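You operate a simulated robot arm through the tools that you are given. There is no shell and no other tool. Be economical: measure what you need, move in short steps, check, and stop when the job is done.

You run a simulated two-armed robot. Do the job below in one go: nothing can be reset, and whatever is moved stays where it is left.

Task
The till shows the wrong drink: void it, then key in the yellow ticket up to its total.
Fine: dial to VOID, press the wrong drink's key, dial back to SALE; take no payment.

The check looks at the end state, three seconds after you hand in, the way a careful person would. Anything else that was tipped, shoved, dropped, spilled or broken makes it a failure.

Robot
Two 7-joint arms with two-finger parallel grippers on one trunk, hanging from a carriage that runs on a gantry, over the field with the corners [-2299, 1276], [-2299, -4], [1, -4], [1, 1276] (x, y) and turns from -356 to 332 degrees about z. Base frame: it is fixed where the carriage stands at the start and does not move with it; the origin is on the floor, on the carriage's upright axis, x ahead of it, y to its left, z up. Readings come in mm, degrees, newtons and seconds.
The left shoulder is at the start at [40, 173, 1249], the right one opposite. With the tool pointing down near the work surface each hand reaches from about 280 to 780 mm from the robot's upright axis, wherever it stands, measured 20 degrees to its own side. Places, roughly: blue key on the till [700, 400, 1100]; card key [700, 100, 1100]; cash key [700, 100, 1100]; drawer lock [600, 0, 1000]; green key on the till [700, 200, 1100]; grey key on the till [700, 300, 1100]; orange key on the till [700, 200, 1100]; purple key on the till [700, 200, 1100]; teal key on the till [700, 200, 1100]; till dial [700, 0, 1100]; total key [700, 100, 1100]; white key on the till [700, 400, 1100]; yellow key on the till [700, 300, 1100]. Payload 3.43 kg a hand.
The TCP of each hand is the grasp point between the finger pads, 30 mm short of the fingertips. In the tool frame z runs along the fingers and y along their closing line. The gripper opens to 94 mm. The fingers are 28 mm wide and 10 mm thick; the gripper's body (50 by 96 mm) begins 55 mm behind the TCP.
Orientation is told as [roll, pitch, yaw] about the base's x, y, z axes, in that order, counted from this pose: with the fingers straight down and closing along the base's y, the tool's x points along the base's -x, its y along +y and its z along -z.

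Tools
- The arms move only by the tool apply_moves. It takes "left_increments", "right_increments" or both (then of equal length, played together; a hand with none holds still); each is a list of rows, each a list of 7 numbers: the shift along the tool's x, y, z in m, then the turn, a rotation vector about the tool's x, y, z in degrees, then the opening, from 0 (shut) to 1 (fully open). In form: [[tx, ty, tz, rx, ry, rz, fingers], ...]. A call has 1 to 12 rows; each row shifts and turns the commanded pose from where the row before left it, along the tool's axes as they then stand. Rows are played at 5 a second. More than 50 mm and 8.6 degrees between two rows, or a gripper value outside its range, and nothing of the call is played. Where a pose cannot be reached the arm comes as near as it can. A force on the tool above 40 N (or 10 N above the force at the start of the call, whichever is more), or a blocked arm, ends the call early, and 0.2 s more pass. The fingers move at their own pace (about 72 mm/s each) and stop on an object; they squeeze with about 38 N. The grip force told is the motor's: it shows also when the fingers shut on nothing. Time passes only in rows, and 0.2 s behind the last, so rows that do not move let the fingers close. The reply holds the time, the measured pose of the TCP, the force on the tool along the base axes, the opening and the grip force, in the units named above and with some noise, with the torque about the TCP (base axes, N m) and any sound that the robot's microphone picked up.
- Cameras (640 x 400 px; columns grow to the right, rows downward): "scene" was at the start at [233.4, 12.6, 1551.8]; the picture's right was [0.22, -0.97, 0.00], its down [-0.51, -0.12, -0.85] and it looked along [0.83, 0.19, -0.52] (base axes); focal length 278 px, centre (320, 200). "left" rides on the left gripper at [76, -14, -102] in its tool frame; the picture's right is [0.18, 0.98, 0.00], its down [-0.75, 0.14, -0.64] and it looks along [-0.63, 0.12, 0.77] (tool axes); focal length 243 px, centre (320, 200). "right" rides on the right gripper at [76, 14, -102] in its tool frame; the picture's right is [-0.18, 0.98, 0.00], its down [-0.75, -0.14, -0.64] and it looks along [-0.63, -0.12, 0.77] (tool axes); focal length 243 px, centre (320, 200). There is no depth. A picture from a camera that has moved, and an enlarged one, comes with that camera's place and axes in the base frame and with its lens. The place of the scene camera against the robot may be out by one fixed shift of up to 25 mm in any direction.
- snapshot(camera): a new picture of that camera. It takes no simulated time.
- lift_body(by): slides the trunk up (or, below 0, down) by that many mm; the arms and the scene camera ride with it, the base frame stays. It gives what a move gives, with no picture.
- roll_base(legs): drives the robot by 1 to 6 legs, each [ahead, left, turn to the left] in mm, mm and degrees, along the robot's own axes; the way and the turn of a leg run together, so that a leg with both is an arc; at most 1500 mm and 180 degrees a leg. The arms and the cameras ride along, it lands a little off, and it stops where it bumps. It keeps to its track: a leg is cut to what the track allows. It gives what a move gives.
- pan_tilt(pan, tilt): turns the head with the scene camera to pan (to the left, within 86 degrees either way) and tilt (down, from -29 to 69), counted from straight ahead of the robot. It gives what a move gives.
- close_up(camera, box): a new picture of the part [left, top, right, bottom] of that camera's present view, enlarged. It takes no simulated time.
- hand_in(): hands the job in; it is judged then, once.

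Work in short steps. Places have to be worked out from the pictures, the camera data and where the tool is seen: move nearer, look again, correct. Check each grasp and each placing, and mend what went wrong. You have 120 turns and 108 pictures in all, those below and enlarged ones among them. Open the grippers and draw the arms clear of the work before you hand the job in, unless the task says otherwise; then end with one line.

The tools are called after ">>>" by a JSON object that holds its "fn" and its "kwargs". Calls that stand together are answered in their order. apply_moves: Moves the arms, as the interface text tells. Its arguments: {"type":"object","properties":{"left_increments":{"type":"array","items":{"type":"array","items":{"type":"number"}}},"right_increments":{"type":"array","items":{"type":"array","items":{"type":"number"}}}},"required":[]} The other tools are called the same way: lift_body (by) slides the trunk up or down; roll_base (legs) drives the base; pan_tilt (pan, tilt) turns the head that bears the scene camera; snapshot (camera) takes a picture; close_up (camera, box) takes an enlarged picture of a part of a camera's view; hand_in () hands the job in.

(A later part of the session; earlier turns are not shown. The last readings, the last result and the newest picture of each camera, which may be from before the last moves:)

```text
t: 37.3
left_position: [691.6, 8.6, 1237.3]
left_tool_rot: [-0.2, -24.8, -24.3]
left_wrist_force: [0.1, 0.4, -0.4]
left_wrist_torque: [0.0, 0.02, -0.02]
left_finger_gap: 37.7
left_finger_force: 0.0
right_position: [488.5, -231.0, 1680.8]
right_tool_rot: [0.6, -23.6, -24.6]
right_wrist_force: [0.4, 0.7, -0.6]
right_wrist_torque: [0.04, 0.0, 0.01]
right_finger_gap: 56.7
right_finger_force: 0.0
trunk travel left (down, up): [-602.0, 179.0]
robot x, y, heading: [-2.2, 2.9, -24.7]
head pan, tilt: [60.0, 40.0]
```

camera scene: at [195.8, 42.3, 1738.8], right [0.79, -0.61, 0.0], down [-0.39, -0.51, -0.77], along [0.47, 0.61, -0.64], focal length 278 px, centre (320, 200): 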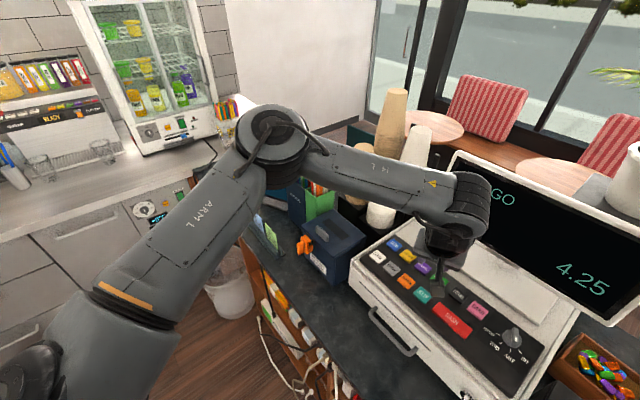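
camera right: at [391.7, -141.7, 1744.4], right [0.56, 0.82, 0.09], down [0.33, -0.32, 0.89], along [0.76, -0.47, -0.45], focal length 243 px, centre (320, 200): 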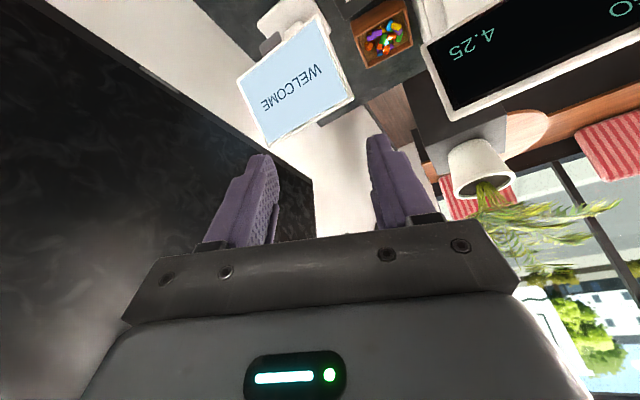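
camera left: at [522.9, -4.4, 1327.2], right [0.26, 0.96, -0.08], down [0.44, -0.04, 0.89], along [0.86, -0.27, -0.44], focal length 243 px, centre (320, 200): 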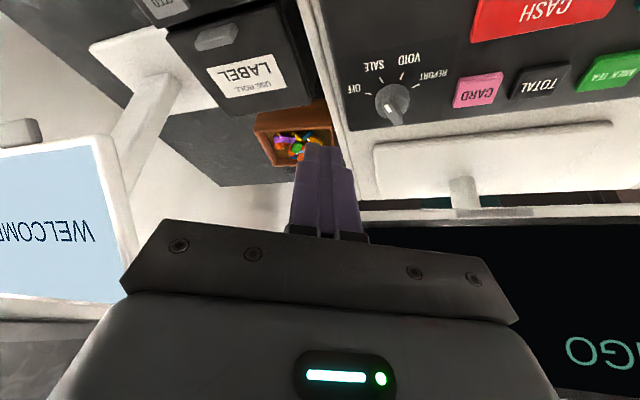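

Hand is now at (692,9,1237). I move above the dial (731,5,1190) and lessen the pitch.

>>> {"fn": "apply_moves", "kwargs": {"left_increments": [[-0.007, 0.0062, 0.029, 0, 0, 0, 0.4], [-0.007, 0.0062, 0.029, 0, 0, 0, 0.4], [0, 0, 0, 0, 6, 0, 0.4], [0, 0, 0, 0, 6, 0, 0.4]]}}

>>> {"fn": "snapshot", "kwargs": {"camera": "left"}}

```text
t: 38.3
left_position: [710.4, 26.9, 1201.6]
left_tool_rot: [-0.3, -12.8, -24.5]
left_wrist_force: [-0.3, 0.4, 0.4]
left_wrist_torque: [-0.01, 0.02, 0.0]
left_finger_gap: 37.8
left_finger_force: 0.1
left hand out of reach, approached as far as the arm can: row 3, 4
right_position: [488.7, -229.7, 1681.8]
right_tool_rot: [0.7, -23.6, -24.4]
right_wrist_force: [-0.7, 0.4, 0.1]
right_wrist_torque: [-0.02, -0.01, 0.03]
right_finger_gap: 56.4
right_finger_force: 0.0
trunk travel left (down, up): [-602.0, 179.0]
robot x, y, heading: [-0.3, 2.2, -24.2]
head pan, tilt: [60.0, 40.0]
```

```text
75 pictures are left
camera left: at [616.6, 53.5, 1283.9], right [0.24, 0.97, -0.05], down [0.6, -0.11, 0.79], along [0.76, -0.22, -0.61], focal length 243 px, centre (320, 200)
```

left: 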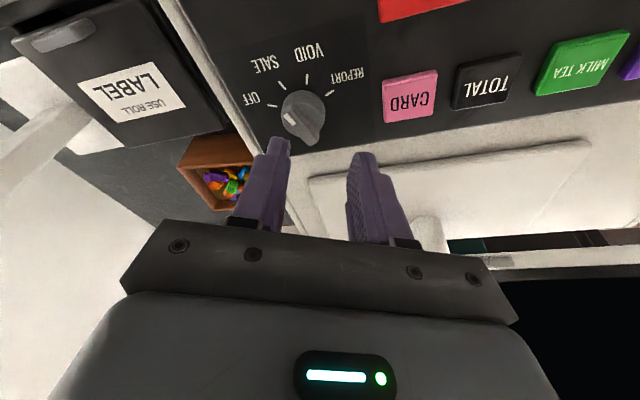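

Lower pitch binds, so I restore pitch to about -25 and go above the dial.

>>> {"fn": "apply_moves", "kwargs": {"left_increments": [[0, 0, 0, 0, -6, 0, 0.4], [0, 0, 0, 0, -6, 0, 0.4], [-0.0072, -0.0057, 0.018, 0, 0, 0, 0.4], [-0.0072, -0.0057, 0.018, 0, 0, 0, 0.4]]}}

>>> {"fn": "snapshot", "kwargs": {"camera": "left"}}

```text
t: 39.3
left_position: [730.5, 6.9, 1176.5]
left_tool_rot: [-0.3, -24.9, -24.2]
left_wrist_force: [0.0, 0.1, -0.3]
left_wrist_torque: [-0.02, 0.0, 0.01]
left_finger_gap: 37.4
left_finger_force: 0.0
right_position: [488.0, -231.4, 1681.7]
right_tool_rot: [0.6, -23.6, -24.6]
right_wrist_force: [0.1, -0.2, -0.4]
right_wrist_torque: [-0.01, 0.0, -0.01]
right_finger_gap: 56.3
right_finger_force: 0.1
trunk travel left (down, up): [-602.0, 179.0]
robot x, y, heading: [-1.2, 3.0, -24.4]
head pan, tilt: [60.0, 40.0]
```

```text
74 pictures are left
camera left: at [622.4, 39.9, 1237.4], right [0.25, 0.96, -0.08], down [0.44, -0.04, 0.9], along [0.86, -0.26, -0.43], focal length 243 px, centre (320, 200)
```

left: 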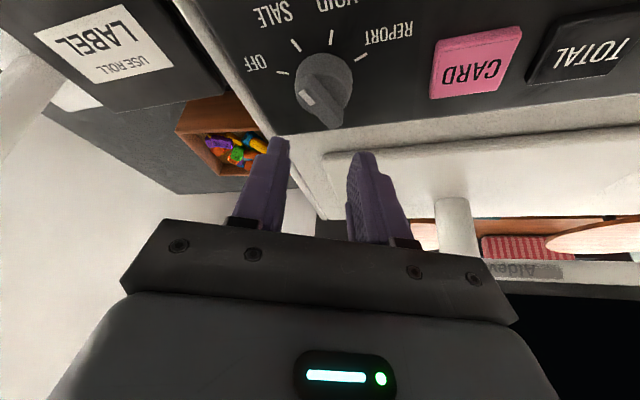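

I'm right above the dial. I probe how much positive yaw the wrist has here with two rows.

>>> {"fn": "apply_moves", "kwargs": {"left_increments": [[0, 0, 0, -3.3, 0, -7.2, 0.4], [0, 0, 0, -3.3, 0, -7.2, 0.4]]}}

```text
t: 39.9
left_position: [721.2, 18.6, 1182.8]
left_tool_rot: [-0.4, -24.9, -8.3]
left_wrist_force: [-0.2, -0.4, -0.4]
left_wrist_torque: [-0.03, -0.03, 0.03]
left_finger_gap: 37.5
left_finger_force: 0.1
left hand out of reach, approached as far as the arm can: row 1, 2
right_position: [488.4, -231.6, 1681.1]
right_tool_rot: [0.7, -23.5, -24.5]
right_wrist_force: [-0.2, 0.3, 0.1]
right_wrist_torque: [0.0, 0.04, -0.02]
right_finger_gap: 56.6
right_finger_force: 0.1
trunk travel left (down, up): [-602.0, 179.0]
robot x, y, heading: [-0.9, 4.4, -24.2]
head pan, tilt: [60.0, 40.0]
```

Positive yaw binds here too. I'll turn the dial by pushing the bar's near end with the closed fingers instead, keeping yaw -22.5, so their flank ends flush with the VOID direction. First I go to the bar's right side, high.

>>> {"fn": "apply_moves", "kwargs": {"left_increments": [[0, 0, 0, 3.0, 0, 6.5, 0], [0, 0, 0, 3.0, 0, 6.5, 0], [0, -0.025, 0, 0, 0, 0, 0], [0, -0.025, 0, 0, 0, 0, 0]]}}

>>> {"fn": "snapshot", "kwargs": {"camera": "left"}}

```text
t: 40.9
left_position: [697.2, -19.6, 1187.8]
left_tool_rot: [-0.2, -25.0, -22.8]
left_wrist_force: [-0.3, -0.2, 0.4]
left_wrist_torque: [0.0, 0.01, 0.02]
left_finger_gap: 0.0
left_finger_force: 33.2
left hand out of reach, approached as far as the arm can: row 4
right_position: [488.6, -229.8, 1682.6]
right_tool_rot: [0.6, -23.6, -24.6]
right_wrist_force: [0.4, -0.6, 0.7]
right_wrist_torque: [0.01, -0.02, 0.01]
right_finger_gap: 56.5
right_finger_force: 0.1
trunk travel left (down, up): [-602.0, 179.0]
robot x, y, heading: [1.0, 3.5, -24.4]
head pan, tilt: [60.0, 40.0]
```

```text
73 pictures are left
camera left: at [588.8, 10.6, 1248.6], right [0.23, 0.97, -0.08], down [0.44, -0.03, 0.9], along [0.87, -0.24, -0.43], focal length 243 px, centre (320, 200)
```

left: 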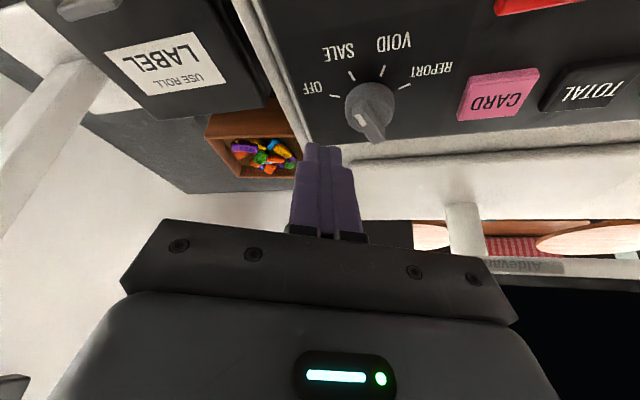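

At the edge of reach; I turn the base a further 8° right (the wall is some 200 mm clear of the right hand).

>>> {"fn": "roll_base", "kwargs": {"legs": [[0, 0, -9]]}}

```text
t: 41.9
left_position: [685.4, -129.5, 1187.3]
left_tool_rot: [-0.3, -24.9, -31.8]
left_wrist_force: [0.1, 0.4, -0.2]
left_wrist_torque: [0.01, 0.05, 0.0]
left_finger_gap: 0.2
left_finger_force: 33.4
right_position: [445.2, -304.2, 1681.1]
right_tool_rot: [0.7, -23.7, -33.6]
right_wrist_force: [0.0, 0.5, -0.6]
right_wrist_torque: [0.0, -0.03, 0.06]
right_finger_gap: 56.3
right_finger_force: 0.1
trunk travel left (down, up): [-602.0, 179.0]
robot x, y, heading: [-2.8, 4.9, -33.4]
head pan, tilt: [60.0, 40.0]
```

Now I move back to the bar's right side and set yaw ≈ -24.

>>> {"fn": "apply_moves", "kwargs": {"left_increments": [[0.0134, 0.0322, 0.0019, 0, 0, 0, 0], [0.0134, 0.0322, 0.0019, 0, 0, 0, 0], [0.0134, 0.0322, 0.0019, 0, 0, 0, 0], [0, 0, 0, -3.4, 0, -7.3, 0]]}}

>>> {"fn": "snapshot", "kwargs": {"camera": "left"}}

```text
t: 42.9
left_position: [706.9, -29.2, 1166.2]
left_tool_rot: [-0.3, -24.8, -23.7]
left_wrist_force: [-0.4, -0.4, -0.1]
left_wrist_torque: [0.0, 0.01, 0.0]
left_finger_gap: 0.0
left_finger_force: 32.5
right_position: [446.0, -305.0, 1681.7]
right_tool_rot: [0.7, -23.5, -33.6]
right_wrist_force: [-0.4, 0.0, -0.8]
right_wrist_torque: [-0.04, 0.03, -0.01]
right_finger_gap: 56.2
right_finger_force: 0.0
trunk travel left (down, up): [-602.0, 179.0]
robot x, y, heading: [-4.6, 5.1, -33.7]
head pan, tilt: [60.0, 40.0]
```

```text
72 pictures are left
camera left: at [598.3, 3.5, 1227.3], right [0.24, 0.97, -0.08], down [0.44, -0.03, 0.9], along [0.86, -0.26, -0.43], focal length 243 px, centre (320, 200)
```

left: 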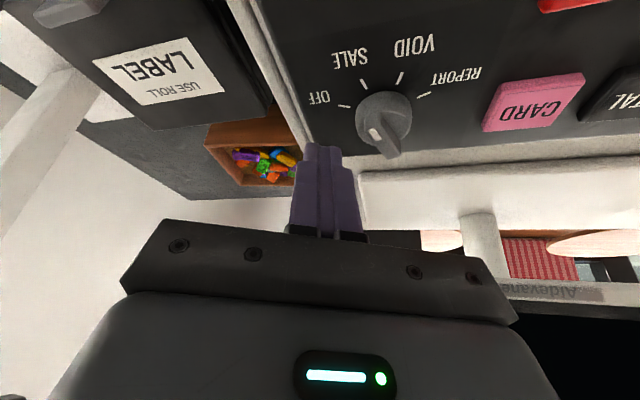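

I descend 22 mm beside the bar (tip about z 1111, panel about 1094) and look.

>>> {"fn": "apply_moves", "kwargs": {"left_increments": [[0.0046, 0, 0.01, 0, 0, 0, 0], [0.0046, 0, 0.01, 0, 0, 0, 0]]}}

>>> {"fn": "close_up", "kwargs": {"camera": "left", "box": [260, 30, 500, 180]}}

```text
t: 43.5
left_position: [706.3, -28.8, 1142.6]
left_tool_rot: [-0.3, -24.7, -23.9]
left_wrist_force: [-0.4, -0.1, -0.1]
left_wrist_torque: [0.01, 0.03, 0.03]
left_finger_gap: 0.0
left_finger_force: 32.9
right_position: [445.9, -304.0, 1681.0]
right_tool_rot: [0.8, -23.5, -33.6]
right_wrist_force: [0.6, 0.3, -0.3]
right_wrist_torque: [-0.02, -0.02, 0.0]
right_finger_gap: 56.5
right_finger_force: 0.1
trunk travel left (down, up): [-602.0, 179.0]
robot x, y, heading: [0.6, 0.6, -33.5]
head pan, tilt: [60.0, 40.0]
```

```text
2.67 times, centred on (380, 105) of left
camera zoom: at [599.0, 3.9, 1204.1], right [0.25, 0.97, -0.08], down [0.44, -0.04, 0.9], along [0.86, -0.26, -0.43], focal length 647 px, centre (160, 453)
```

zoom: 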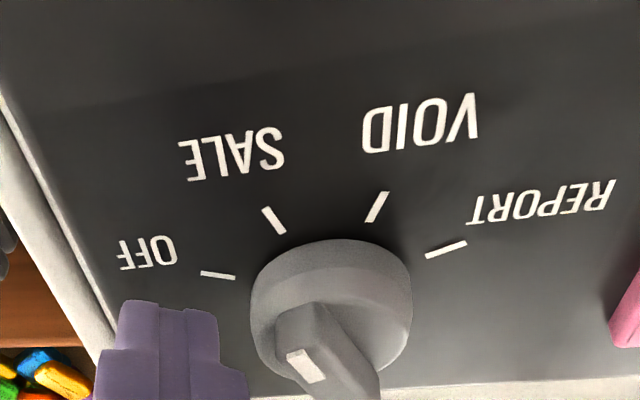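

Finger is beside the disk, tip above the disk's top (~1104) and below the bar's top (~1122). I push along the tool's +y in small rows.

>>> {"fn": "apply_moves", "kwargs": {"left_increments": [[0, 0.006, 0, 0, 0, 0, 0], [0, 0.006, 0, 0, 0, 0, 0], [0, 0.005, 0, 0, 0, 0, 0], [0, 0.005, 0, 0, 0, 0, 0]]}}

>>> {"fn": "close_up", "kwargs": {"camera": "left", "box": [260, 30, 500, 180]}}

```text
t: 44.5
left_position: [712.6, -18.5, 1143.0]
left_tool_rot: [-1.0, -24.9, -24.0]
left_wrist_force: [-12.4, -24.4, -2.1]
left_wrist_torque: [-0.8, 0.41, 0.0]
left_finger_gap: 0.0
left_finger_force: 33.0
right_position: [443.9, -308.1, 1682.3]
right_tool_rot: [0.5, -23.7, -33.6]
right_wrist_force: [0.2, -0.2, -0.2]
right_wrist_torque: [0.02, -0.01, -0.01]
right_finger_gap: 56.2
right_finger_force: 0.1
trunk travel left (down, up): [-602.0, 179.0]
robot x, y, heading: [-0.9, 1.9, -33.7]
head pan, tilt: [60.0, 40.0]
```

```text
2.67 times, centred on (380, 105) of left
camera zoom: at [605.0, 15.2, 1204.3], right [0.25, 0.96, -0.09], down [0.44, -0.03, 0.9], along [0.86, -0.27, -0.43], focal length 647 px, centre (160, 453)
```

zoom: 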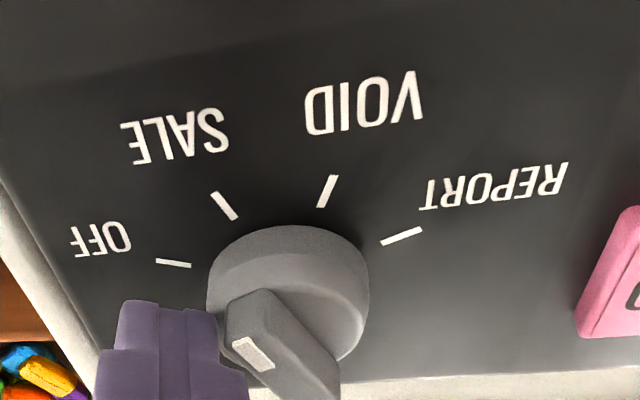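

27 N at the expected disk radius with the torque at tip level: likely I'm against the disk's rim. I back off, rise 6 mm and push again.

>>> {"fn": "apply_moves", "kwargs": {"left_increments": [[0, -0.012, 0, 0, 0, 0, 0], [-0.0025, 0, -0.0054, 0, 0, 0, 0], [0, 0.006, 0, 0, 0, 0, 0], [0, 0.006, 0, 0, 0, 0, 0], [0, 0.003, 0, 0, 0, 0, 0], [0, 0.003, 0, 0, 0, 0, 0]]}}

>>> {"fn": "close_up", "kwargs": {"camera": "left", "box": [260, 30, 500, 180]}}

```text
t: 45.9
left_position: [711.0, -18.5, 1147.7]
left_tool_rot: [-1.3, -24.8, -24.2]
left_wrist_force: [-4.4, -12.0, -7.9]
left_wrist_torque: [-0.43, 0.2, 0.01]
left_finger_gap: 0.1
left_finger_force: 33.0
right_position: [444.3, -307.4, 1680.8]
right_tool_rot: [0.6, -23.6, -33.7]
right_wrist_force: [-0.5, -0.3, -0.4]
right_wrist_torque: [-0.03, -0.03, 0.02]
right_finger_gap: 56.4
right_finger_force: 0.1
trunk travel left (down, up): [-602.0, 179.0]
robot x, y, heading: [4.8, 2.3, -33.8]
head pan, tilt: [60.0, 40.0]
stopped in row 6 (left hand): the force on the tool passed its limit at 42 N (the readings are from after the stop); the commanded pose is now the measured one
```

```text
2.67 times, centred on (380, 105) of left
camera zoom: at [604.6, 17.4, 1209.1], right [0.26, 0.96, -0.1], down [0.44, -0.03, 0.9], along [0.86, -0.28, -0.43], focal length 647 px, centre (160, 453)
```

zoom: 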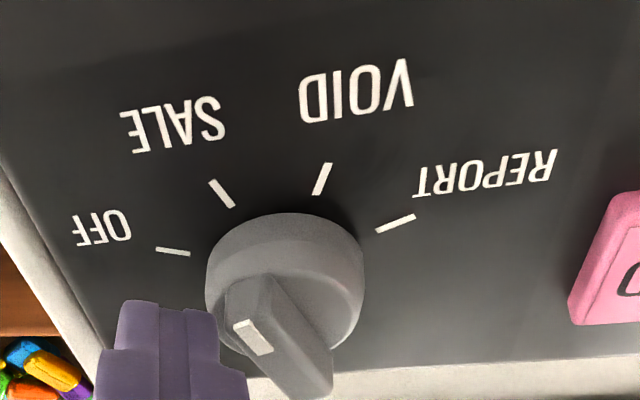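

The push has too short a lever at this angle. A proper grip aligned to the bar needs more reach, which a larger right turn gives. I raise the left hand clear and pull the right hand back to keep it off the wall.

>>> {"fn": "apply_moves", "kwargs": {"left_increments": [[0, -0.012, 0, 0, 0, 0, 0], [-0.0084, 0, -0.018, 0, 0, 0, 0], [-0.0084, 0, -0.018, 0, 0, 0, 0], [-0.0084, 0, -0.018, 0, 0, 0, 0]], "right_increments": [[0.036, 0.01, -0.016, 0, 0, 0, 0.3], [0.036, 0.01, -0.016, 0, 0, 0, 0.3], [0.036, 0.01, -0.016, 0, 0, 0, 0.3], [0.036, 0.01, -0.016, 0, 0, 0, 0.3]]}}

```text
t: 46.9
left_position: [708.9, -21.9, 1207.7]
left_tool_rot: [-0.9, -24.9, -24.0]
left_wrist_force: [0.5, 0.0, 1.3]
left_wrist_torque: [-0.01, 0.03, 0.01]
left_finger_gap: 0.0
left_finger_force: 33.2
right_position: [358.8, -180.2, 1721.0]
right_tool_rot: [0.6, -23.5, -33.7]
right_wrist_force: [0.0, 0.2, 0.0]
right_wrist_torque: [0.01, 0.02, 0.05]
right_finger_gap: 28.2
right_finger_force: 0.1
right hand out of reach, approached as far as the arm can: row 1, 2, 3, 4
trunk travel left (down, up): [-602.0, 179.0]
robot x, y, heading: [-1.1, 5.0, -33.5]
head pan, tilt: [60.0, 40.0]
```

Before turning further I move the left hand leftwards, so that the turn swings it back to the dial and not into the customer screen.

>>> {"fn": "apply_moves", "kwargs": {"left_increments": [[0.018, 0.0398, -0.012, 0, 0, 0, 0], [0.018, 0.0398, -0.012, 0, 0, 0, 0], [0.018, 0.0398, -0.012, 0, 0, 0, 0], [0.018, 0.0398, -0.012, 0, 0, 0, 0], [0.018, 0.0398, -0.012, 0, 0, 0, 0], [0.018, 0.0398, -0.012, 0, 0, 0, 0], [0, 0, 0, -3.4, 0, -7.3, 0], [0, 0, 0, -3.4, 0, -7.3, 0], [0, 0, 0, -3.4, 0, -7.3, 0]]}}

```text
t: 48.9
left_position: [691.3, 249.4, 1223.8]
left_tool_rot: [-0.9, -24.7, 0.2]
left_wrist_force: [0.0, 0.0, -0.1]
left_wrist_torque: [-0.01, 0.02, 0.0]
left_finger_gap: 0.0
left_finger_force: 32.8
right_position: [359.7, -181.3, 1721.7]
right_tool_rot: [0.7, -23.5, -33.7]
right_wrist_force: [0.6, 0.0, -0.5]
right_wrist_torque: [0.02, -0.02, 0.0]
right_finger_gap: 28.6
right_finger_force: 0.1
trunk travel left (down, up): [-602.0, 179.0]
robot x, y, heading: [-1.7, 6.8, -33.4]
head pan, tilt: [60.0, 40.0]
```

No reach trouble. Now the base turns 20° further right.

>>> {"fn": "roll_base", "kwargs": {"legs": [[0, 0, -20]]}}

>>> {"fn": "snapshot", "kwargs": {"camera": "left"}}

```text
t: 50.4
left_position: [733.8, -6.3, 1224.7]
left_tool_rot: [-0.9, -24.6, -20.1]
left_wrist_force: [-0.2, 0.3, -0.1]
left_wrist_torque: [-0.02, 0.01, -0.04]
left_finger_gap: 0.3
left_finger_force: 32.7
right_position: [273.2, -294.6, 1721.6]
right_tool_rot: [0.6, -23.5, -54.0]
right_wrist_force: [-0.1, -0.5, 0.4]
right_wrist_torque: [0.01, 0.01, 0.02]
right_finger_gap: 28.1
right_finger_force: 0.1
trunk travel left (down, up): [-602.0, 179.0]
robot x, y, heading: [-0.3, 4.6, -54.1]
head pan, tilt: [60.0, 40.0]
```

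```text
68 pictures are left
camera left: at [624.3, 19.8, 1286.3], right [0.19, 0.98, -0.09], down [0.45, 0.0, 0.9], along [0.88, -0.21, -0.44], focal length 243 px, centre (320, 200)
```

left: 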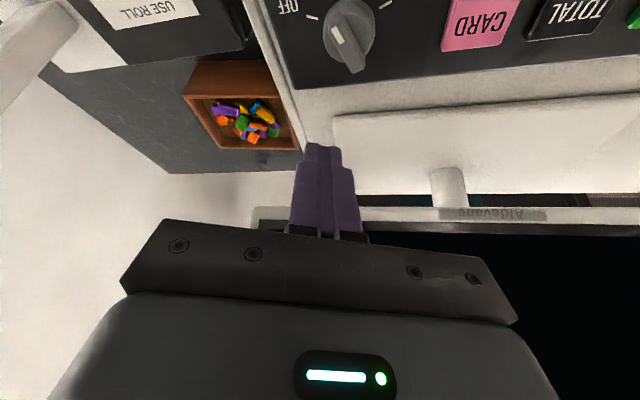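

Hand is over the dial. I now try yaw toward +22.5 and open the fingers.

>>> {"fn": "apply_moves", "kwargs": {"left_increments": [[0, 0, 0, -3.3, 0, -7.3, 0.45], [0, 0, 0, -3.3, 0, -7.3, 0.45], [0, 0, 0, -3.3, 0, -7.3, 0.45], [0, 0, 0, -3.3, 0, -7.3, 0.45], [0, 0, 0, -3.3, 0, -7.3, 0.45]]}}

```text
t: 51.1
left_position: [706.9, 22.1, 1162.3]
left_tool_rot: [5.1, -17.8, -8.0]
left_wrist_force: [0.0, -1.1, 10.6]
left_wrist_torque: [-0.23, 0.03, -0.04]
left_finger_gap: 42.2
left_finger_force: 0.0
left hand out of reach, approached as far as the arm can: row 2, 3
right_position: [272.2, -295.0, 1721.9]
right_tool_rot: [0.6, -23.5, -54.0]
right_wrist_force: [0.3, 0.7, 0.5]
right_wrist_torque: [-0.02, 0.03, 0.0]
right_finger_gap: 28.1
right_finger_force: 0.0
trunk travel left (down, up): [-602.0, 179.0]
robot x, y, heading: [-2.1, 6.6, -54.0]
head pan, tilt: [60.0, 40.0]
stopped in row 3 (left hand): the force on the tool passed its limit at 67 N (the readings are from after the stop); the commanded pose is now the measured one
```

The arm jumped and touched something (67 N, stopped). I check immediately.

>>> {"fn": "snapshot", "kwargs": {"camera": "left"}}

>>> {"fn": "pan_tilt", "kwargs": {"pan": 75, "tilt": 35}}

>>> {"fn": "snapshot", "kwargs": {"camera": "scene"}}

```text
67 pictures are left
camera left: at [601.5, 12.7, 1234.9], right [-0.06, 1.0, 0.03], down [0.52, 0.01, 0.85], along [0.85, 0.07, -0.52], focal length 243 px, centre (320, 200)
```

left: 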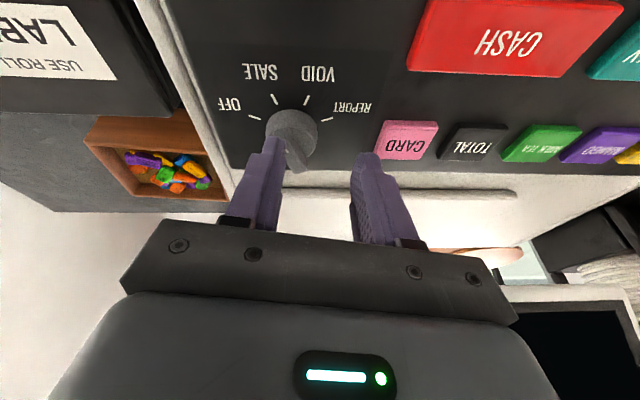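

```text
t: 51.9
left_position: [706.7, 21.4, 1162.3]
left_tool_rot: [5.4, -17.8, -8.2]
left_wrist_force: [-4.1, -2.2, 21.6]
left_wrist_torque: [-0.48, 0.17, -0.15]
left_finger_gap: 42.3
left_finger_force: 0.2
right_position: [272.4, -294.9, 1722.4]
right_tool_rot: [0.8, -23.7, -54.0]
right_wrist_force: [-0.1, -0.6, 0.3]
right_wrist_torque: [0.0, 0.0, -0.01]
right_finger_gap: 28.2
right_finger_force: 0.1
trunk travel left (down, up): [-602.0, 179.0]
robot x, y, heading: [2.6, 2.7, -53.6]
head pan, tilt: [75.0, 35.0]
```

```text
66 pictures are left
camera scene: at [161.8, -101.3, 1746.7], right [0.36, -0.93, 0.0], down [-0.53, -0.21, -0.82], along [0.76, 0.29, -0.57], focal length 278 px, centre (320, 200)
```

scene: 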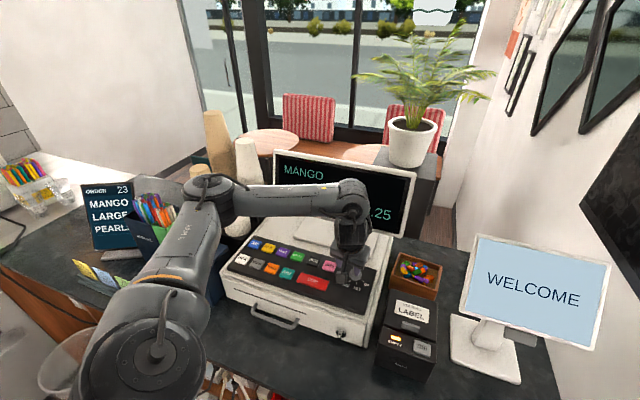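

The right finger rests on the dial bar; nothing else is disturbed. I raise straight up 40 mm.

>>> {"fn": "apply_moves", "kwargs": {"left_increments": [[-0.006, 0, -0.019, 0, 0, 0, 0.45], [-0.006, 0, -0.019, 0, 0, 0, 0.45]]}}

>>> {"fn": "close_up", "kwargs": {"camera": "scene", "box": [80, 80, 440, 340]}}

```text
t: 52.3
left_position: [704.0, 23.6, 1161.6]
left_tool_rot: [5.9, -17.3, -8.5]
left_wrist_force: [-0.4, -0.4, 13.9]
left_wrist_torque: [-0.32, 0.04, -0.02]
left_finger_gap: 42.5
left_finger_force: 0.4
left hand out of reach, approached as far as the arm can: row 1
right_position: [271.0, -294.2, 1721.5]
right_tool_rot: [0.7, -23.6, -54.0]
right_wrist_force: [0.4, -0.6, 0.5]
right_wrist_torque: [0.03, -0.02, -0.02]
right_finger_gap: 28.0
right_finger_force: 0.1
trunk travel left (down, up): [-602.0, 179.0]
robot x, y, heading: [-0.4, 4.1, -54.0]
head pan, tilt: [75.0, 35.0]
stopped in row 1 (left hand): the force on the tool passed its limit at 57 N (the readings are from after the stop); the commanded pose is now the measured one
```

```text
1.54 times, centred on (260, 210) of scene
camera zoom: at [161.3, -101.2, 1746.2], right [0.36, -0.93, 0.0], down [-0.53, -0.21, -0.82], along [0.76, 0.29, -0.57], focal length 427 px, centre (412, 185)
```

zoom: 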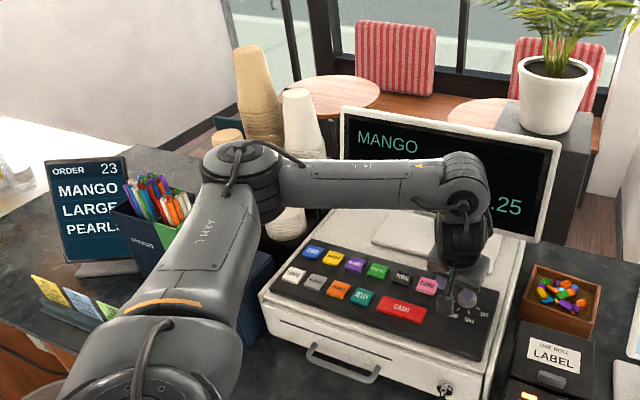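

The arm solver pulls it downward here, so I lift the trunk instead to free the hand.

>>> {"fn": "lift_body", "kwargs": {"by": 60}}

```text
t: 53.3
left_position: [701.9, 24.3, 1218.8]
left_tool_rot: [6.1, -17.0, -8.6]
left_wrist_force: [0.2, 0.5, -0.6]
left_wrist_torque: [-0.04, -0.01, 0.03]
left_finger_gap: 42.3
left_finger_force: 0.1
right_position: [272.2, -295.8, 1781.0]
right_tool_rot: [0.6, -23.5, -54.0]
right_wrist_force: [0.3, -0.1, 0.1]
right_wrist_torque: [-0.01, 0.0, 0.02]
right_finger_gap: 28.4
right_finger_force: 0.0
trunk travel left (down, up): [-662.0, 119.0]
robot x, y, heading: [0.7, 1.1, -54.1]
head pan, tilt: [75.0, 35.0]
```

Freed. I turn back 22° and then try a stronger forward pitch (about -45), which keeps the wrist nearer the shoulder.

>>> {"fn": "roll_base", "kwargs": {"legs": [[0, 0, 22]]}}

>>> {"fn": "apply_moves", "kwargs": {"left_increments": [[0, 0, 0, -3, -7, 0, 0.45], [0, 0, 0, -3, -7, 0, 0.45], [0, 0, 0, 0, -7, 0, 0.45], [0, 0, 0, 0, -7, 0, 0.45]]}}

```text
t: 54.8
left_position: [644.7, 283.6, 1219.3]
left_tool_rot: [6.1, -17.2, 13.2]
left_wrist_force: [-0.5, -0.2, 0.1]
left_wrist_torque: [-0.01, 0.01, 0.02]
left_finger_gap: 42.2
left_finger_force: 0.1
right_position: [362.9, -171.7, 1782.6]
right_tool_rot: [0.6, -23.5, -32.2]
right_wrist_force: [-0.8, -0.1, 0.3]
right_wrist_torque: [0.04, 0.01, -0.01]
right_finger_gap: 28.0
right_finger_force: 0.1
trunk travel left (down, up): [-662.0, 119.0]
robot x, y, heading: [-4.2, 3.6, -32.1]
head pan, tilt: [75.0, 35.0]
```

```text
t: 55.8
left_position: [645.6, 283.9, 1221.5]
left_tool_rot: [15.9, -44.5, 6.2]
left_wrist_force: [0.1, -0.1, -0.7]
left_wrist_torque: [0.04, 0.0, 0.01]
left_finger_gap: 42.0
left_finger_force: 0.1
right_position: [363.7, -172.6, 1781.9]
right_tool_rot: [0.5, -23.7, -32.3]
right_wrist_force: [-0.9, 0.5, -0.1]
right_wrist_torque: [-0.04, -0.03, 0.03]
right_finger_gap: 28.1
right_finger_force: 0.1
trunk travel left (down, up): [-662.0, 119.0]
robot x, y, heading: [-0.1, 6.3, -32.0]
head pan, tilt: [75.0, 35.0]
```

I remove the roll and bring yaw to 22.5.

>>> {"fn": "apply_moves", "kwargs": {"left_increments": [[0, 0, 0, 8, 0, 0, 0.45], [0, 0, 0, 7.9, 0, 0, 0.45], [0, 0, 0, -5.7, 0, -5.8, 0.45], [0, 0, 0, -5.7, 0, -5.8, 0.45]]}}

```text
t: 56.8
left_position: [644.5, 283.5, 1219.7]
left_tool_rot: [0.1, -44.4, 22.4]
left_wrist_force: [0.5, 0.8, 0.3]
left_wrist_torque: [-0.01, 0.0, 0.01]
left_finger_gap: 42.4
left_finger_force: 0.1
right_position: [364.8, -172.0, 1781.9]
right_tool_rot: [0.7, -23.6, -32.2]
right_wrist_force: [0.0, 0.6, -0.4]
right_wrist_torque: [0.02, 0.02, 0.01]
right_finger_gap: 28.2
right_finger_force: 0.1
trunk travel left (down, up): [-662.0, 119.0]
robot x, y, heading: [2.7, 2.7, -32.1]
head pan, tilt: [75.0, 35.0]
```

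Orientation reached cleanly. I move toward the dial in small batches.

>>> {"fn": "apply_moves", "kwargs": {"left_increments": [[0.0061, -0.0415, -0.001, 0, 0, 0, 0.45], [0.0061, -0.0415, -0.001, 0, 0, 0, 0.45], [0.0061, -0.0415, -0.001, 0, 0, 0, 0.45]]}}

```text
t: 57.6
left_position: [689.7, 174.7, 1196.5]
left_tool_rot: [0.0, -44.4, 22.2]
left_wrist_force: [0.2, -0.9, 1.1]
left_wrist_torque: [0.0, -0.06, 0.04]
left_finger_gap: 42.2
left_finger_force: 0.1
left hand out of reach, approached as far as the arm can: row 2, 3
right_position: [362.8, -171.2, 1780.8]
right_tool_rot: [0.6, -23.5, -32.2]
right_wrist_force: [-0.1, -0.3, -0.6]
right_wrist_torque: [0.03, -0.01, -0.01]
right_finger_gap: 28.1
right_finger_force: 0.0
trunk travel left (down, up): [-662.0, 119.0]
robot x, y, heading: [-1.4, 4.7, -32.1]
head pan, tilt: [75.0, 35.0]
```

The left arm can't hold positive yaw at the dial from this side, but mirrored, the right arm can work the dial well from a base position further left. I retract the left hand and try to free the right hand by yawing it.

>>> {"fn": "apply_moves", "kwargs": {"left_increments": [[0.0121, 0.0218, -0.0258, 0, 0, 0, 0], [0.0121, 0.0218, -0.0258, 0, 0, 0, 0], [0.0121, 0.0218, -0.0258, 0, 0, 0, 0], [0.0121, 0.0218, -0.0258, 0, 0, 0, 0], [0.0121, 0.0218, -0.0258, 0, 0, 0, 0], [0.0121, 0.0218, -0.0258, 0, 0, 0, 0]], "right_increments": [[0, 0, 0, -3.2, 0, -7.3, 0.4], [0, 0, 0, -3.2, 0, -7.3, 0.4], [0, 0, 0, -3.2, 0, -7.3, 0.4], [0, 0, 0, -3.2, 0, -7.3, 0.4], [0, 0, 0, 0, 0, 0, 0.4], [0, 0, 0, 0, 0, 0, 0.4]]}}

```text
t: 59.0
left_position: [537.3, 292.8, 1211.2]
left_tool_rot: [0.0, -44.5, 22.4]
left_wrist_force: [0.5, 0.7, 0.3]
left_wrist_torque: [0.01, -0.01, -0.03]
left_finger_gap: 0.0
left_finger_force: 32.7
left hand out of reach, approached as far as the arm can: row 1, 2, 3, 4, 5, 6
right_position: [368.8, -168.9, 1796.0]
right_tool_rot: [0.7, -23.5, -0.2]
right_wrist_force: [-0.2, 1.1, -0.4]
right_wrist_torque: [-0.03, 0.05, -0.01]
right_finger_gap: 37.4
right_finger_force: 0.1
right hand out of reach, approached as far as the arm can: row 1, 2, 3
trunk travel left (down, up): [-662.0, 119.0]
robot x, y, heading: [-4.3, 5.2, -32.3]
head pan, tilt: [75.0, 35.0]
```

The right hand's later rows were clean. Now I step it down.

>>> {"fn": "apply_moves", "kwargs": {"right_increments": [[0.012, 0, 0.0275, 0, 0, 0, 0.4], [0.012, 0, 0.0275, 0, 0, 0, 0.4], [0.012, 0, 0.0275, 0, 0, 0, 0.4]]}}

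```text
t: 59.8
left_position: [538.3, 291.8, 1211.3]
left_tool_rot: [-0.1, -44.5, 22.4]
left_wrist_force: [-0.4, -0.2, 0.4]
left_wrist_torque: [0.01, 0.03, -0.01]
left_finger_gap: 0.1
left_finger_force: 33.1
right_position: [406.3, -154.1, 1776.0]
right_tool_rot: [0.5, -23.7, -0.3]
right_wrist_force: [-0.9, -0.4, -1.0]
right_wrist_torque: [0.03, 0.0, 0.03]
right_finger_gap: 37.6
right_finger_force: 0.1
right hand out of reach, approached as far as the arm can: row 1, 2, 3
trunk travel left (down, up): [-662.0, 119.0]
robot x, y, heading: [3.7, 5.1, -32.0]
head pan, tilt: [75.0, 35.0]
```

The pattern fits a wrist fold limit: the tool can't fold back along a rising forearm. A higher trunk makes the forearms slope down and frees this. I raise it 115 mm and set the left tool nearly vertical.

>>> {"fn": "lift_body", "kwargs": {"by": 115}}

>>> {"fn": "apply_moves", "kwargs": {"left_increments": [[0, 0, 0, 0, 7, 0, 0.45], [0, 0, 0, 0, 7, 0, 0.45], [0, 0, 0, 0, 7, 0, 0.45], [0, 0, 0, 0, 7, 0, 0.45], [0, 0, 0, 0, 7, 0, 0.45]]}}

```text
t: 61.3
left_position: [537.6, 292.1, 1325.1]
left_tool_rot: [-0.1, -44.4, 22.4]
left_wrist_force: [-0.2, -0.9, -0.4]
left_wrist_torque: [0.01, 0.02, -0.02]
left_finger_gap: 0.0
left_finger_force: 33.2
right_position: [406.4, -156.3, 1891.8]
right_tool_rot: [0.6, -23.7, -0.3]
right_wrist_force: [0.9, -0.1, -0.1]
right_wrist_torque: [-0.02, 0.01, 0.01]
right_finger_gap: 37.5
right_finger_force: 0.0
trunk travel left (down, up): [-777.0, 4.0]
robot x, y, heading: [-0.9, 6.7, -31.9]
head pan, tilt: [75.0, 35.0]
```

```text
t: 62.5
left_position: [542.2, 290.5, 1309.6]
left_tool_rot: [-0.3, -9.4, 22.3]
left_wrist_force: [0.8, -0.2, -0.1]
left_wrist_torque: [-0.04, 0.01, -0.01]
left_finger_gap: 42.4
left_finger_force: 0.1
left hand out of reach, approached as far as the arm can: row 3, 4, 5
right_position: [404.8, -155.6, 1891.6]
right_tool_rot: [0.6, -23.7, -0.4]
right_wrist_force: [-0.9, 0.5, 0.2]
right_wrist_torque: [0.0, 0.0, -0.03]
right_finger_gap: 37.6
right_finger_force: 0.2
trunk travel left (down, up): [-777.0, 4.0]
robot x, y, heading: [-1.4, 4.0, -32.1]
head pan, tilt: [75.0, 35.0]
```

Now I lower it ~105 mm and check for flags.

>>> {"fn": "apply_moves", "kwargs": {"left_increments": [[0.006, 0, 0.035, 0, 0, 0, 0.45], [0.006, 0, 0.035, 0, 0, 0, 0.45], [0.006, 0, 0.035, 0, 0, 0, 0.45]]}}

```text
t: 63.3
left_position: [539.4, 288.8, 1204.7]
left_tool_rot: [-0.2, -9.5, 22.3]
left_wrist_force: [0.2, -0.6, 0.2]
left_wrist_torque: [-0.02, -0.03, 0.0]
left_finger_gap: 42.2
left_finger_force: 0.0
right_position: [405.9, -155.3, 1891.8]
right_tool_rot: [0.6, -23.7, -0.3]
right_wrist_force: [0.9, 0.6, -0.6]
right_wrist_torque: [-0.02, -0.03, -0.04]
right_finger_gap: 37.6
right_finger_force: 0.1
trunk travel left (down, up): [-777.0, 4.0]
robot x, y, heading: [-2.6, 4.3, -32.1]
head pan, tilt: [75.0, 35.0]
```

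Clean. I head for the dial: first half.

>>> {"fn": "apply_moves", "kwargs": {"left_increments": [[-0.0083, -0.042, 0.0033, 0, 0, 0, 0.45], [-0.0083, -0.042, 0.0033, 0, 0, 0, 0.45], [-0.0083, -0.042, 0.0033, 0, 0, 0, 0.45], [-0.0083, -0.042, 0.0033, 0, 0, 0, 0.45]]}}

```text
t: 64.3
left_position: [641.5, 204.1, 1230.1]
left_tool_rot: [-0.3, -9.3, 22.1]
left_wrist_force: [0.2, 0.8, 0.4]
left_wrist_torque: [-0.01, -0.01, 0.0]
left_finger_gap: 42.3
left_finger_force: 0.0
left hand out of reach, approached as far as the arm can: row 2, 3, 4
right_position: [405.3, -156.4, 1892.3]
right_tool_rot: [0.5, -23.7, -0.3]
right_wrist_force: [-0.2, 0.4, 0.3]
right_wrist_torque: [-0.02, 0.0, 0.01]
right_finger_gap: 37.4
right_finger_force: 0.1
trunk travel left (down, up): [-777.0, 4.0]
robot x, y, heading: [-0.6, 2.4, -32.0]
head pan, tilt: [75.0, 35.0]
```

The relation is clear (left: yaw must not exceed azimuth), so the right arm is needed for the dial. I retract the left hand a bit and unfold the right wrist by pitching it forward strongly.

>>> {"fn": "apply_moves", "kwargs": {"right_increments": [[0, 0, 0, 0, -8, 0, 0.4], [0, 0, 0, 0, -8, 0, 0.4], [0, 0, 0, 0, -8, 0, 0.4], [0, 0, 0, 0, -8, 0, 0.4], [0, 0, 0, 0, -8, 0, 0.4]], "left_increments": [[0.035, 0.02, 0, 0, 0, 0, 0], [0.035, 0.02, 0, 0, 0, 0, 0], [0.035, 0.02, 0, 0, 0, 0, 0], [0.035, 0, 0, 0, 0, 0, 0], [0.035, 0, 0, 0, 0, 0, 0]]}}

```text
t: 65.7
left_position: [464.1, 239.9, 1197.8]
left_tool_rot: [-0.4, -9.4, 22.1]
left_wrist_force: [1.1, 1.1, 0.0]
left_wrist_torque: [-0.02, 0.02, -0.01]
left_finger_gap: 0.0
left_finger_force: 33.6
left hand out of reach, approached as far as the arm can: row 1, 3, 4, 5
right_position: [453.4, -155.9, 1970.7]
right_tool_rot: [5.0, -45.9, -6.0]
right_wrist_force: [-0.2, -0.5, 0.5]
right_wrist_torque: [0.01, -0.04, -0.02]
right_finger_gap: 37.9
right_finger_force: 0.1
right hand out of reach, approached as far as the arm can: row 1, 2, 3, 4, 5
trunk travel left (down, up): [-777.0, 4.0]
robot x, y, heading: [-4.2, 3.7, -32.1]
head pan, tilt: [75.0, 35.0]
stopped in row 5 (right hand): the arm was blocked; the commanded pose is now the measured one
```

The right arm behaves as if stretched straight upward. I look at it.

>>> {"fn": "pan_tilt", "kwargs": {"pan": -20, "tilt": -29}}

>>> {"fn": "snapshot", "kwargs": {"camera": "scene"}}

>>> {"fn": "pan_tilt", "kwargs": {"pan": -70, "tilt": -20}}

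>>> {"fn": "snapshot", "kwargs": {"camera": "scene"}}

```text
t: 67.4
left_position: [464.4, 239.8, 1196.6]
left_tool_rot: [-0.4, -9.4, 22.2]
left_wrist_force: [0.3, 0.4, 0.3]
left_wrist_torque: [0.01, 0.02, 0.01]
left_finger_gap: 0.1
left_finger_force: 33.1
right_position: [451.0, -155.5, 1970.9]
right_tool_rot: [4.8, -45.9, -6.0]
right_wrist_force: [-0.1, 0.7, 0.5]
right_wrist_torque: [0.02, 0.0, 0.01]
right_finger_gap: 37.8
right_finger_force: 0.0
trunk travel left (down, up): [-777.0, 4.0]
robot x, y, heading: [0.4, 6.3, -32.1]
head pan, tilt: [-20.0, -28.6]
```

```text
64 pictures are left
camera scene: at [161.4, -141.5, 2017.5], right [-0.79, -0.61, 0.0], down [0.29, -0.38, -0.88], along [0.54, -0.69, 0.48], focal length 278 px, centre (320, 200)
```

scene: 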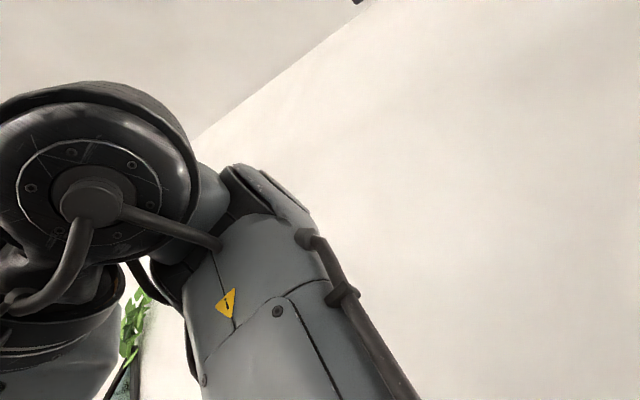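

```text
t: 68.6
left_position: [465.0, 240.6, 1196.4]
left_tool_rot: [-0.2, -9.4, 22.1]
left_wrist_force: [0.5, -0.4, -0.3]
left_wrist_torque: [-0.01, -0.01, -0.03]
left_finger_gap: 0.0
left_finger_force: 32.8
right_position: [452.5, -155.6, 1970.9]
right_tool_rot: [4.8, -46.0, -5.9]
right_wrist_force: [0.5, 0.2, 0.3]
right_wrist_torque: [0.04, 0.04, 0.02]
right_finger_gap: 37.8
right_finger_force: 0.2
trunk travel left (down, up): [-777.0, 4.0]
robot x, y, heading: [-2.1, 1.7, -32.0]
head pan, tilt: [-70.0, -20.0]
```

```text
63 pictures are left
camera scene: at [104.4, -163.0, 2006.8], right [-0.98, 0.21, 0.0], down [-0.07, -0.33, -0.94], along [-0.2, -0.92, 0.34], focal length 278 px, centre (320, 200)
```

scene: 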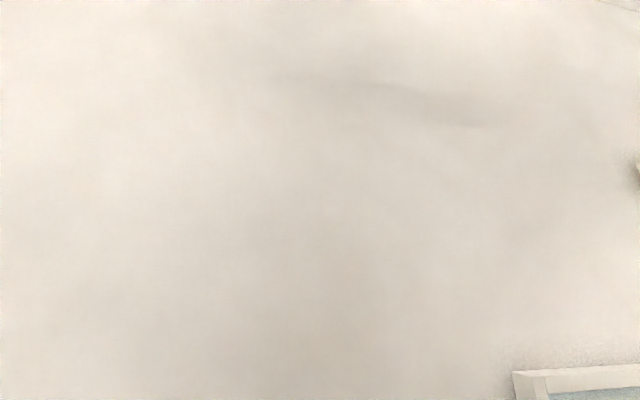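

The right forearm stands folded upright and can't be freed cheaply. Earlier data show the left arm had the most yaw freedom with trunk +200, heading -25° and near-vertical tool; I return to that setting.

>>> {"fn": "lift_body", "kwargs": {"by": -150}}

>>> {"fn": "roll_base", "kwargs": {"legs": [[0, 0, 6]]}}

>>> {"fn": "apply_moves", "kwargs": {"left_increments": [[0, 0, -0.045, 0, 0, 0, 0.45], [0, 0, -0.045, 0, 0, 0, 0.45], [0, 0, -0.045, 0, 0, 0, 0.45], [-0.04, -0.02, -0.015, 0, 0, 0, 0.45], [-0.04, -0.02, 0, 0, 0, 0, 0.45], [-0.04, -0.02, 0, 0, 0, 0, 0.45], [-0.04, -0.02, 0, 0, 0, 0, 0.45]]}}

```text
t: 70.3
left_position: [464.2, 240.1, 1047.2]
left_tool_rot: [-0.4, -9.4, 22.2]
left_wrist_force: [0.0, 0.1, -0.1]
left_wrist_torque: [0.03, -0.02, 0.03]
left_finger_gap: 0.2
left_finger_force: 32.4
right_position: [450.8, -156.4, 1821.8]
right_tool_rot: [4.8, -46.1, -6.1]
right_wrist_force: [0.2, -0.7, -0.1]
right_wrist_torque: [-0.01, -0.02, 0.0]
right_finger_gap: 37.6
right_finger_force: 0.1
trunk travel left (down, up): [-627.0, 154.0]
robot x, y, heading: [-0.9, 5.7, -31.9]
head pan, tilt: [-70.0, -20.0]
```

```text
t: 71.3
left_position: [436.6, 289.1, 1047.4]
left_tool_rot: [-0.4, -9.4, 28.4]
left_wrist_force: [-0.8, 0.1, 0.4]
left_wrist_torque: [-0.01, -0.03, -0.03]
left_finger_gap: 0.0
left_finger_force: 32.8
right_position: [465.4, -105.3, 1822.0]
right_tool_rot: [4.8, -45.9, 0.2]
right_wrist_force: [-0.4, 0.0, 0.4]
right_wrist_torque: [0.0, -0.01, 0.03]
right_finger_gap: 37.7
right_finger_force: 0.1
trunk travel left (down, up): [-627.0, 154.0]
robot x, y, heading: [-0.6, 0.8, -26.0]
head pan, tilt: [-70.0, -20.0]
```

```text
t: 72.9
left_position: [605.1, 317.0, 1173.8]
left_tool_rot: [-0.3, -9.4, 28.4]
left_wrist_force: [0.2, -0.2, 0.5]
left_wrist_torque: [0.02, 0.0, 0.0]
left_finger_gap: 42.5
left_finger_force: 0.1
left hand out of reach, approached as far as the arm can: row 1, 2, 3, 4
right_position: [466.0, -106.5, 1821.7]
right_tool_rot: [4.9, -46.2, 0.1]
right_wrist_force: [-0.1, -0.3, -0.2]
right_wrist_torque: [-0.01, -0.01, 0.01]
right_finger_gap: 37.8
right_finger_force: 0.1
trunk travel left (down, up): [-627.0, 154.0]
robot x, y, heading: [1.7, 5.4, -25.6]
head pan, tilt: [-70.0, -20.0]
```

Now yaw to ~11 and go toward the dial.

>>> {"fn": "apply_moves", "kwargs": {"left_increments": [[0, 0, -0.015, 1.4, 0, 8.3, 0.45], [0, 0, -0.01, 1.4, 0, 8.3, 0.45], [-0.0094, -0.0435, -0.0013, 0, 0, 0, 0.45], [-0.0094, -0.0435, -0.0013, 0, 0, 0, 0.45], [-0.0094, -0.0435, -0.0013, 0, 0, 0, 0.45], [-0.0094, -0.0435, -0.0013, 0, 0, 0, 0.45]]}}

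```text
t: 74.3
left_position: [672.1, 153.3, 1209.5]
left_tool_rot: [-0.4, -9.5, 11.4]
left_wrist_force: [0.0, 0.0, 0.6]
left_wrist_torque: [0.0, 0.0, 0.01]
left_finger_gap: 42.5
left_finger_force: 0.0
right_position: [466.9, -106.5, 1821.8]
right_tool_rot: [4.9, -46.1, 0.1]
right_wrist_force: [0.3, -1.0, 0.5]
right_wrist_torque: [-0.03, -0.01, -0.02]
right_finger_gap: 37.6
right_finger_force: 0.1
trunk travel left (down, up): [-627.0, 154.0]
robot x, y, heading: [-2.5, 3.9, -25.7]
head pan, tilt: [-70.0, -20.0]
```

Clean; continue.

>>> {"fn": "apply_moves", "kwargs": {"left_increments": [[-0.0064, -0.039, 0.0066, 0, 0, 0, 0.45], [-0.0064, -0.039, 0.0066, 0, 0, 0, 0.45]]}}

```text
t: 74.9
left_position: [702.0, 77.0, 1200.6]
left_tool_rot: [-0.4, -9.5, 11.5]
left_wrist_force: [-0.3, 0.3, 0.7]
left_wrist_torque: [-0.03, 0.02, -0.02]
left_finger_gap: 42.0
left_finger_force: 0.0
right_position: [466.6, -106.3, 1821.9]
right_tool_rot: [4.9, -46.0, 0.1]
right_wrist_force: [-0.5, 0.7, 0.0]
right_wrist_torque: [-0.01, 0.01, 0.02]
right_finger_gap: 37.7
right_finger_force: 0.1
trunk travel left (down, up): [-627.0, 154.0]
robot x, y, heading: [-0.4, 1.8, -26.0]
head pan, tilt: [-70.0, -20.0]
```

Still clean; next two rows.

>>> {"fn": "apply_moves", "kwargs": {"left_increments": [[-0.0064, -0.038, 0.003, 0, 0, 0, 0.45], [-0.0064, -0.034, 0.003, 0, 0, 0, 0.45]]}}

>>> {"fn": "snapshot", "kwargs": {"camera": "left"}}

```text
t: 75.5
left_position: [702.3, 48.3, 1210.6]
left_tool_rot: [-0.5, -9.5, 11.4]
left_wrist_force: [0.3, -0.7, -1.0]
left_wrist_torque: [-0.05, -0.03, 0.01]
left_finger_gap: 42.2
left_finger_force: 0.0
left hand out of reach, approached as far as the arm can: row 1, 2
right_position: [467.6, -106.5, 1821.9]
right_tool_rot: [4.9, -46.0, 0.2]
right_wrist_force: [0.1, 0.2, -1.1]
right_wrist_torque: [-0.02, 0.01, 0.0]
right_finger_gap: 37.8
right_finger_force: 0.0
trunk travel left (down, up): [-627.0, 154.0]
robot x, y, heading: [-3.9, 4.0, -26.0]
head pan, tilt: [-70.0, -20.0]
```

```text
62 pictures are left
camera left: at [614.7, 16.3, 1299.0], right [-0.37, 0.93, -0.04], down [0.59, 0.27, 0.76], along [0.71, 0.26, -0.65], focal length 243 px, centre (320, 200)
```

left: 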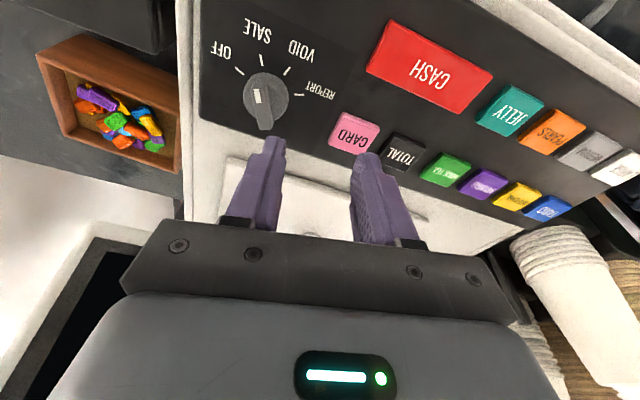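

At the limit here, but a rigid base turn of -3.7° carries the hand over the dial with yaw ≈ 7.5, enough to close on the bar and rotate it. I do that.

>>> {"fn": "roll_base", "kwargs": {"legs": [[0, 0, -3.7]]}}

>>> {"fn": "apply_moves", "kwargs": {"left_increments": [[-0.012, 0, 0, 0, 0, 0, 0.45], [-0.012, 0, 0.01, 0, 0, 0, 0.45]]}}

```text
t: 76.3
left_position: [704.2, 2.6, 1209.6]
left_tool_rot: [-0.6, -9.6, 7.9]
left_wrist_force: [-0.7, -0.5, 0.3]
left_wrist_torque: [-0.01, -0.01, 0.0]
left_finger_gap: 42.2
left_finger_force: 0.0
right_position: [458.3, -135.3, 1822.8]
right_tool_rot: [4.9, -46.0, -3.5]
right_wrist_force: [0.0, 0.3, -0.1]
right_wrist_torque: [-0.01, 0.01, 0.03]
right_finger_gap: 37.4
right_finger_force: 0.0
trunk travel left (down, up): [-627.0, 154.0]
robot x, y, heading: [-1.7, 3.0, -29.8]
head pan, tilt: [-70.0, -20.0]
```

```text
t: 76.9
left_position: [717.5, 17.0, 1207.1]
left_tool_rot: [-0.6, -9.7, 7.9]
left_wrist_force: [0.1, -0.1, -0.8]
left_wrist_torque: [0.0, 0.0, 0.02]
left_finger_gap: 42.2
left_finger_force: 0.0
left hand out of reach, approached as far as the arm can: row 1, 2
right_position: [457.8, -136.8, 1820.6]
right_tool_rot: [5.0, -46.0, -3.7]
right_wrist_force: [0.4, 0.2, 0.0]
right_wrist_torque: [-0.04, -0.03, 0.0]
right_finger_gap: 37.8
right_finger_force: 0.0
trunk travel left (down, up): [-627.0, 154.0]
robot x, y, heading: [-3.3, 2.8, -29.7]
head pan, tilt: [-70.0, -20.0]
```

Nearly there. A further -1° turn, then I descend 30 mm.

>>> {"fn": "roll_base", "kwargs": {"legs": [[0, 0, -1.0]]}}

>>> {"fn": "apply_moves", "kwargs": {"left_increments": [[-0.0014, -0.0005, 0.0155, 0, 0, 0, 0.45], [-0.0014, -0.0005, 0.0155, 0, 0, 0, 0.45]]}}

>>> {"fn": "snapshot", "kwargs": {"camera": "left"}}

```text
t: 77.7
left_position: [719.2, 4.6, 1207.2]
left_tool_rot: [-0.6, -9.6, 6.9]
left_wrist_force: [1.0, 0.1, -0.2]
left_wrist_torque: [0.02, -0.03, -0.01]
left_finger_gap: 42.3
left_finger_force: 0.1
right_position: [455.3, -145.8, 1821.6]
right_tool_rot: [5.0, -46.0, -4.6]
right_wrist_force: [0.0, 0.2, -0.8]
right_wrist_torque: [0.02, 0.0, 0.0]
right_finger_gap: 37.7
right_finger_force: 0.0
trunk travel left (down, up): [-627.0, 154.0]
robot x, y, heading: [0.4, 6.1, -30.4]
head pan, tilt: [-70.0, -20.0]
```

```text
t: 78.2
left_position: [715.5, 13.8, 1183.7]
left_tool_rot: [-0.8, -9.8, 6.9]
left_wrist_force: [0.3, -0.4, 0.1]
left_wrist_torque: [0.03, -0.03, -0.01]
left_finger_gap: 42.4
left_finger_force: 0.1
left hand out of reach, approached as far as the arm can: row 1, 2
right_position: [456.5, -145.6, 1821.2]
right_tool_rot: [4.9, -46.1, -4.8]
right_wrist_force: [-0.2, 0.4, -0.1]
right_wrist_torque: [0.02, 0.0, 0.0]
right_finger_gap: 37.6
right_finger_force: 0.1
trunk travel left (down, up): [-627.0, 154.0]
robot x, y, heading: [2.7, 6.3, -30.8]
head pan, tilt: [-70.0, -20.0]
```

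```text
61 pictures are left
camera left: at [626.7, -9.7, 1271.8], right [-0.3, 0.95, -0.04], down [0.61, 0.22, 0.76], along [0.73, 0.2, -0.65], focal length 243 px, centre (320, 200)
```

left: 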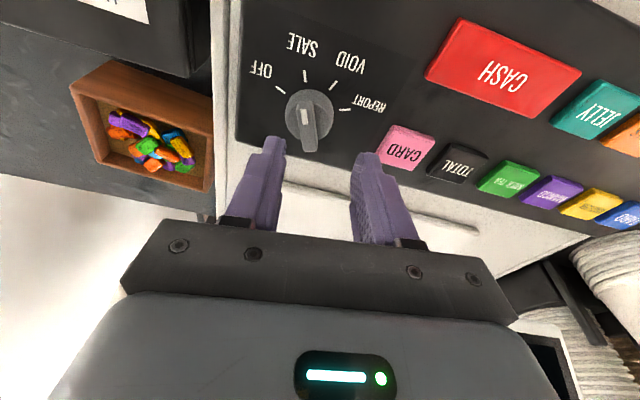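

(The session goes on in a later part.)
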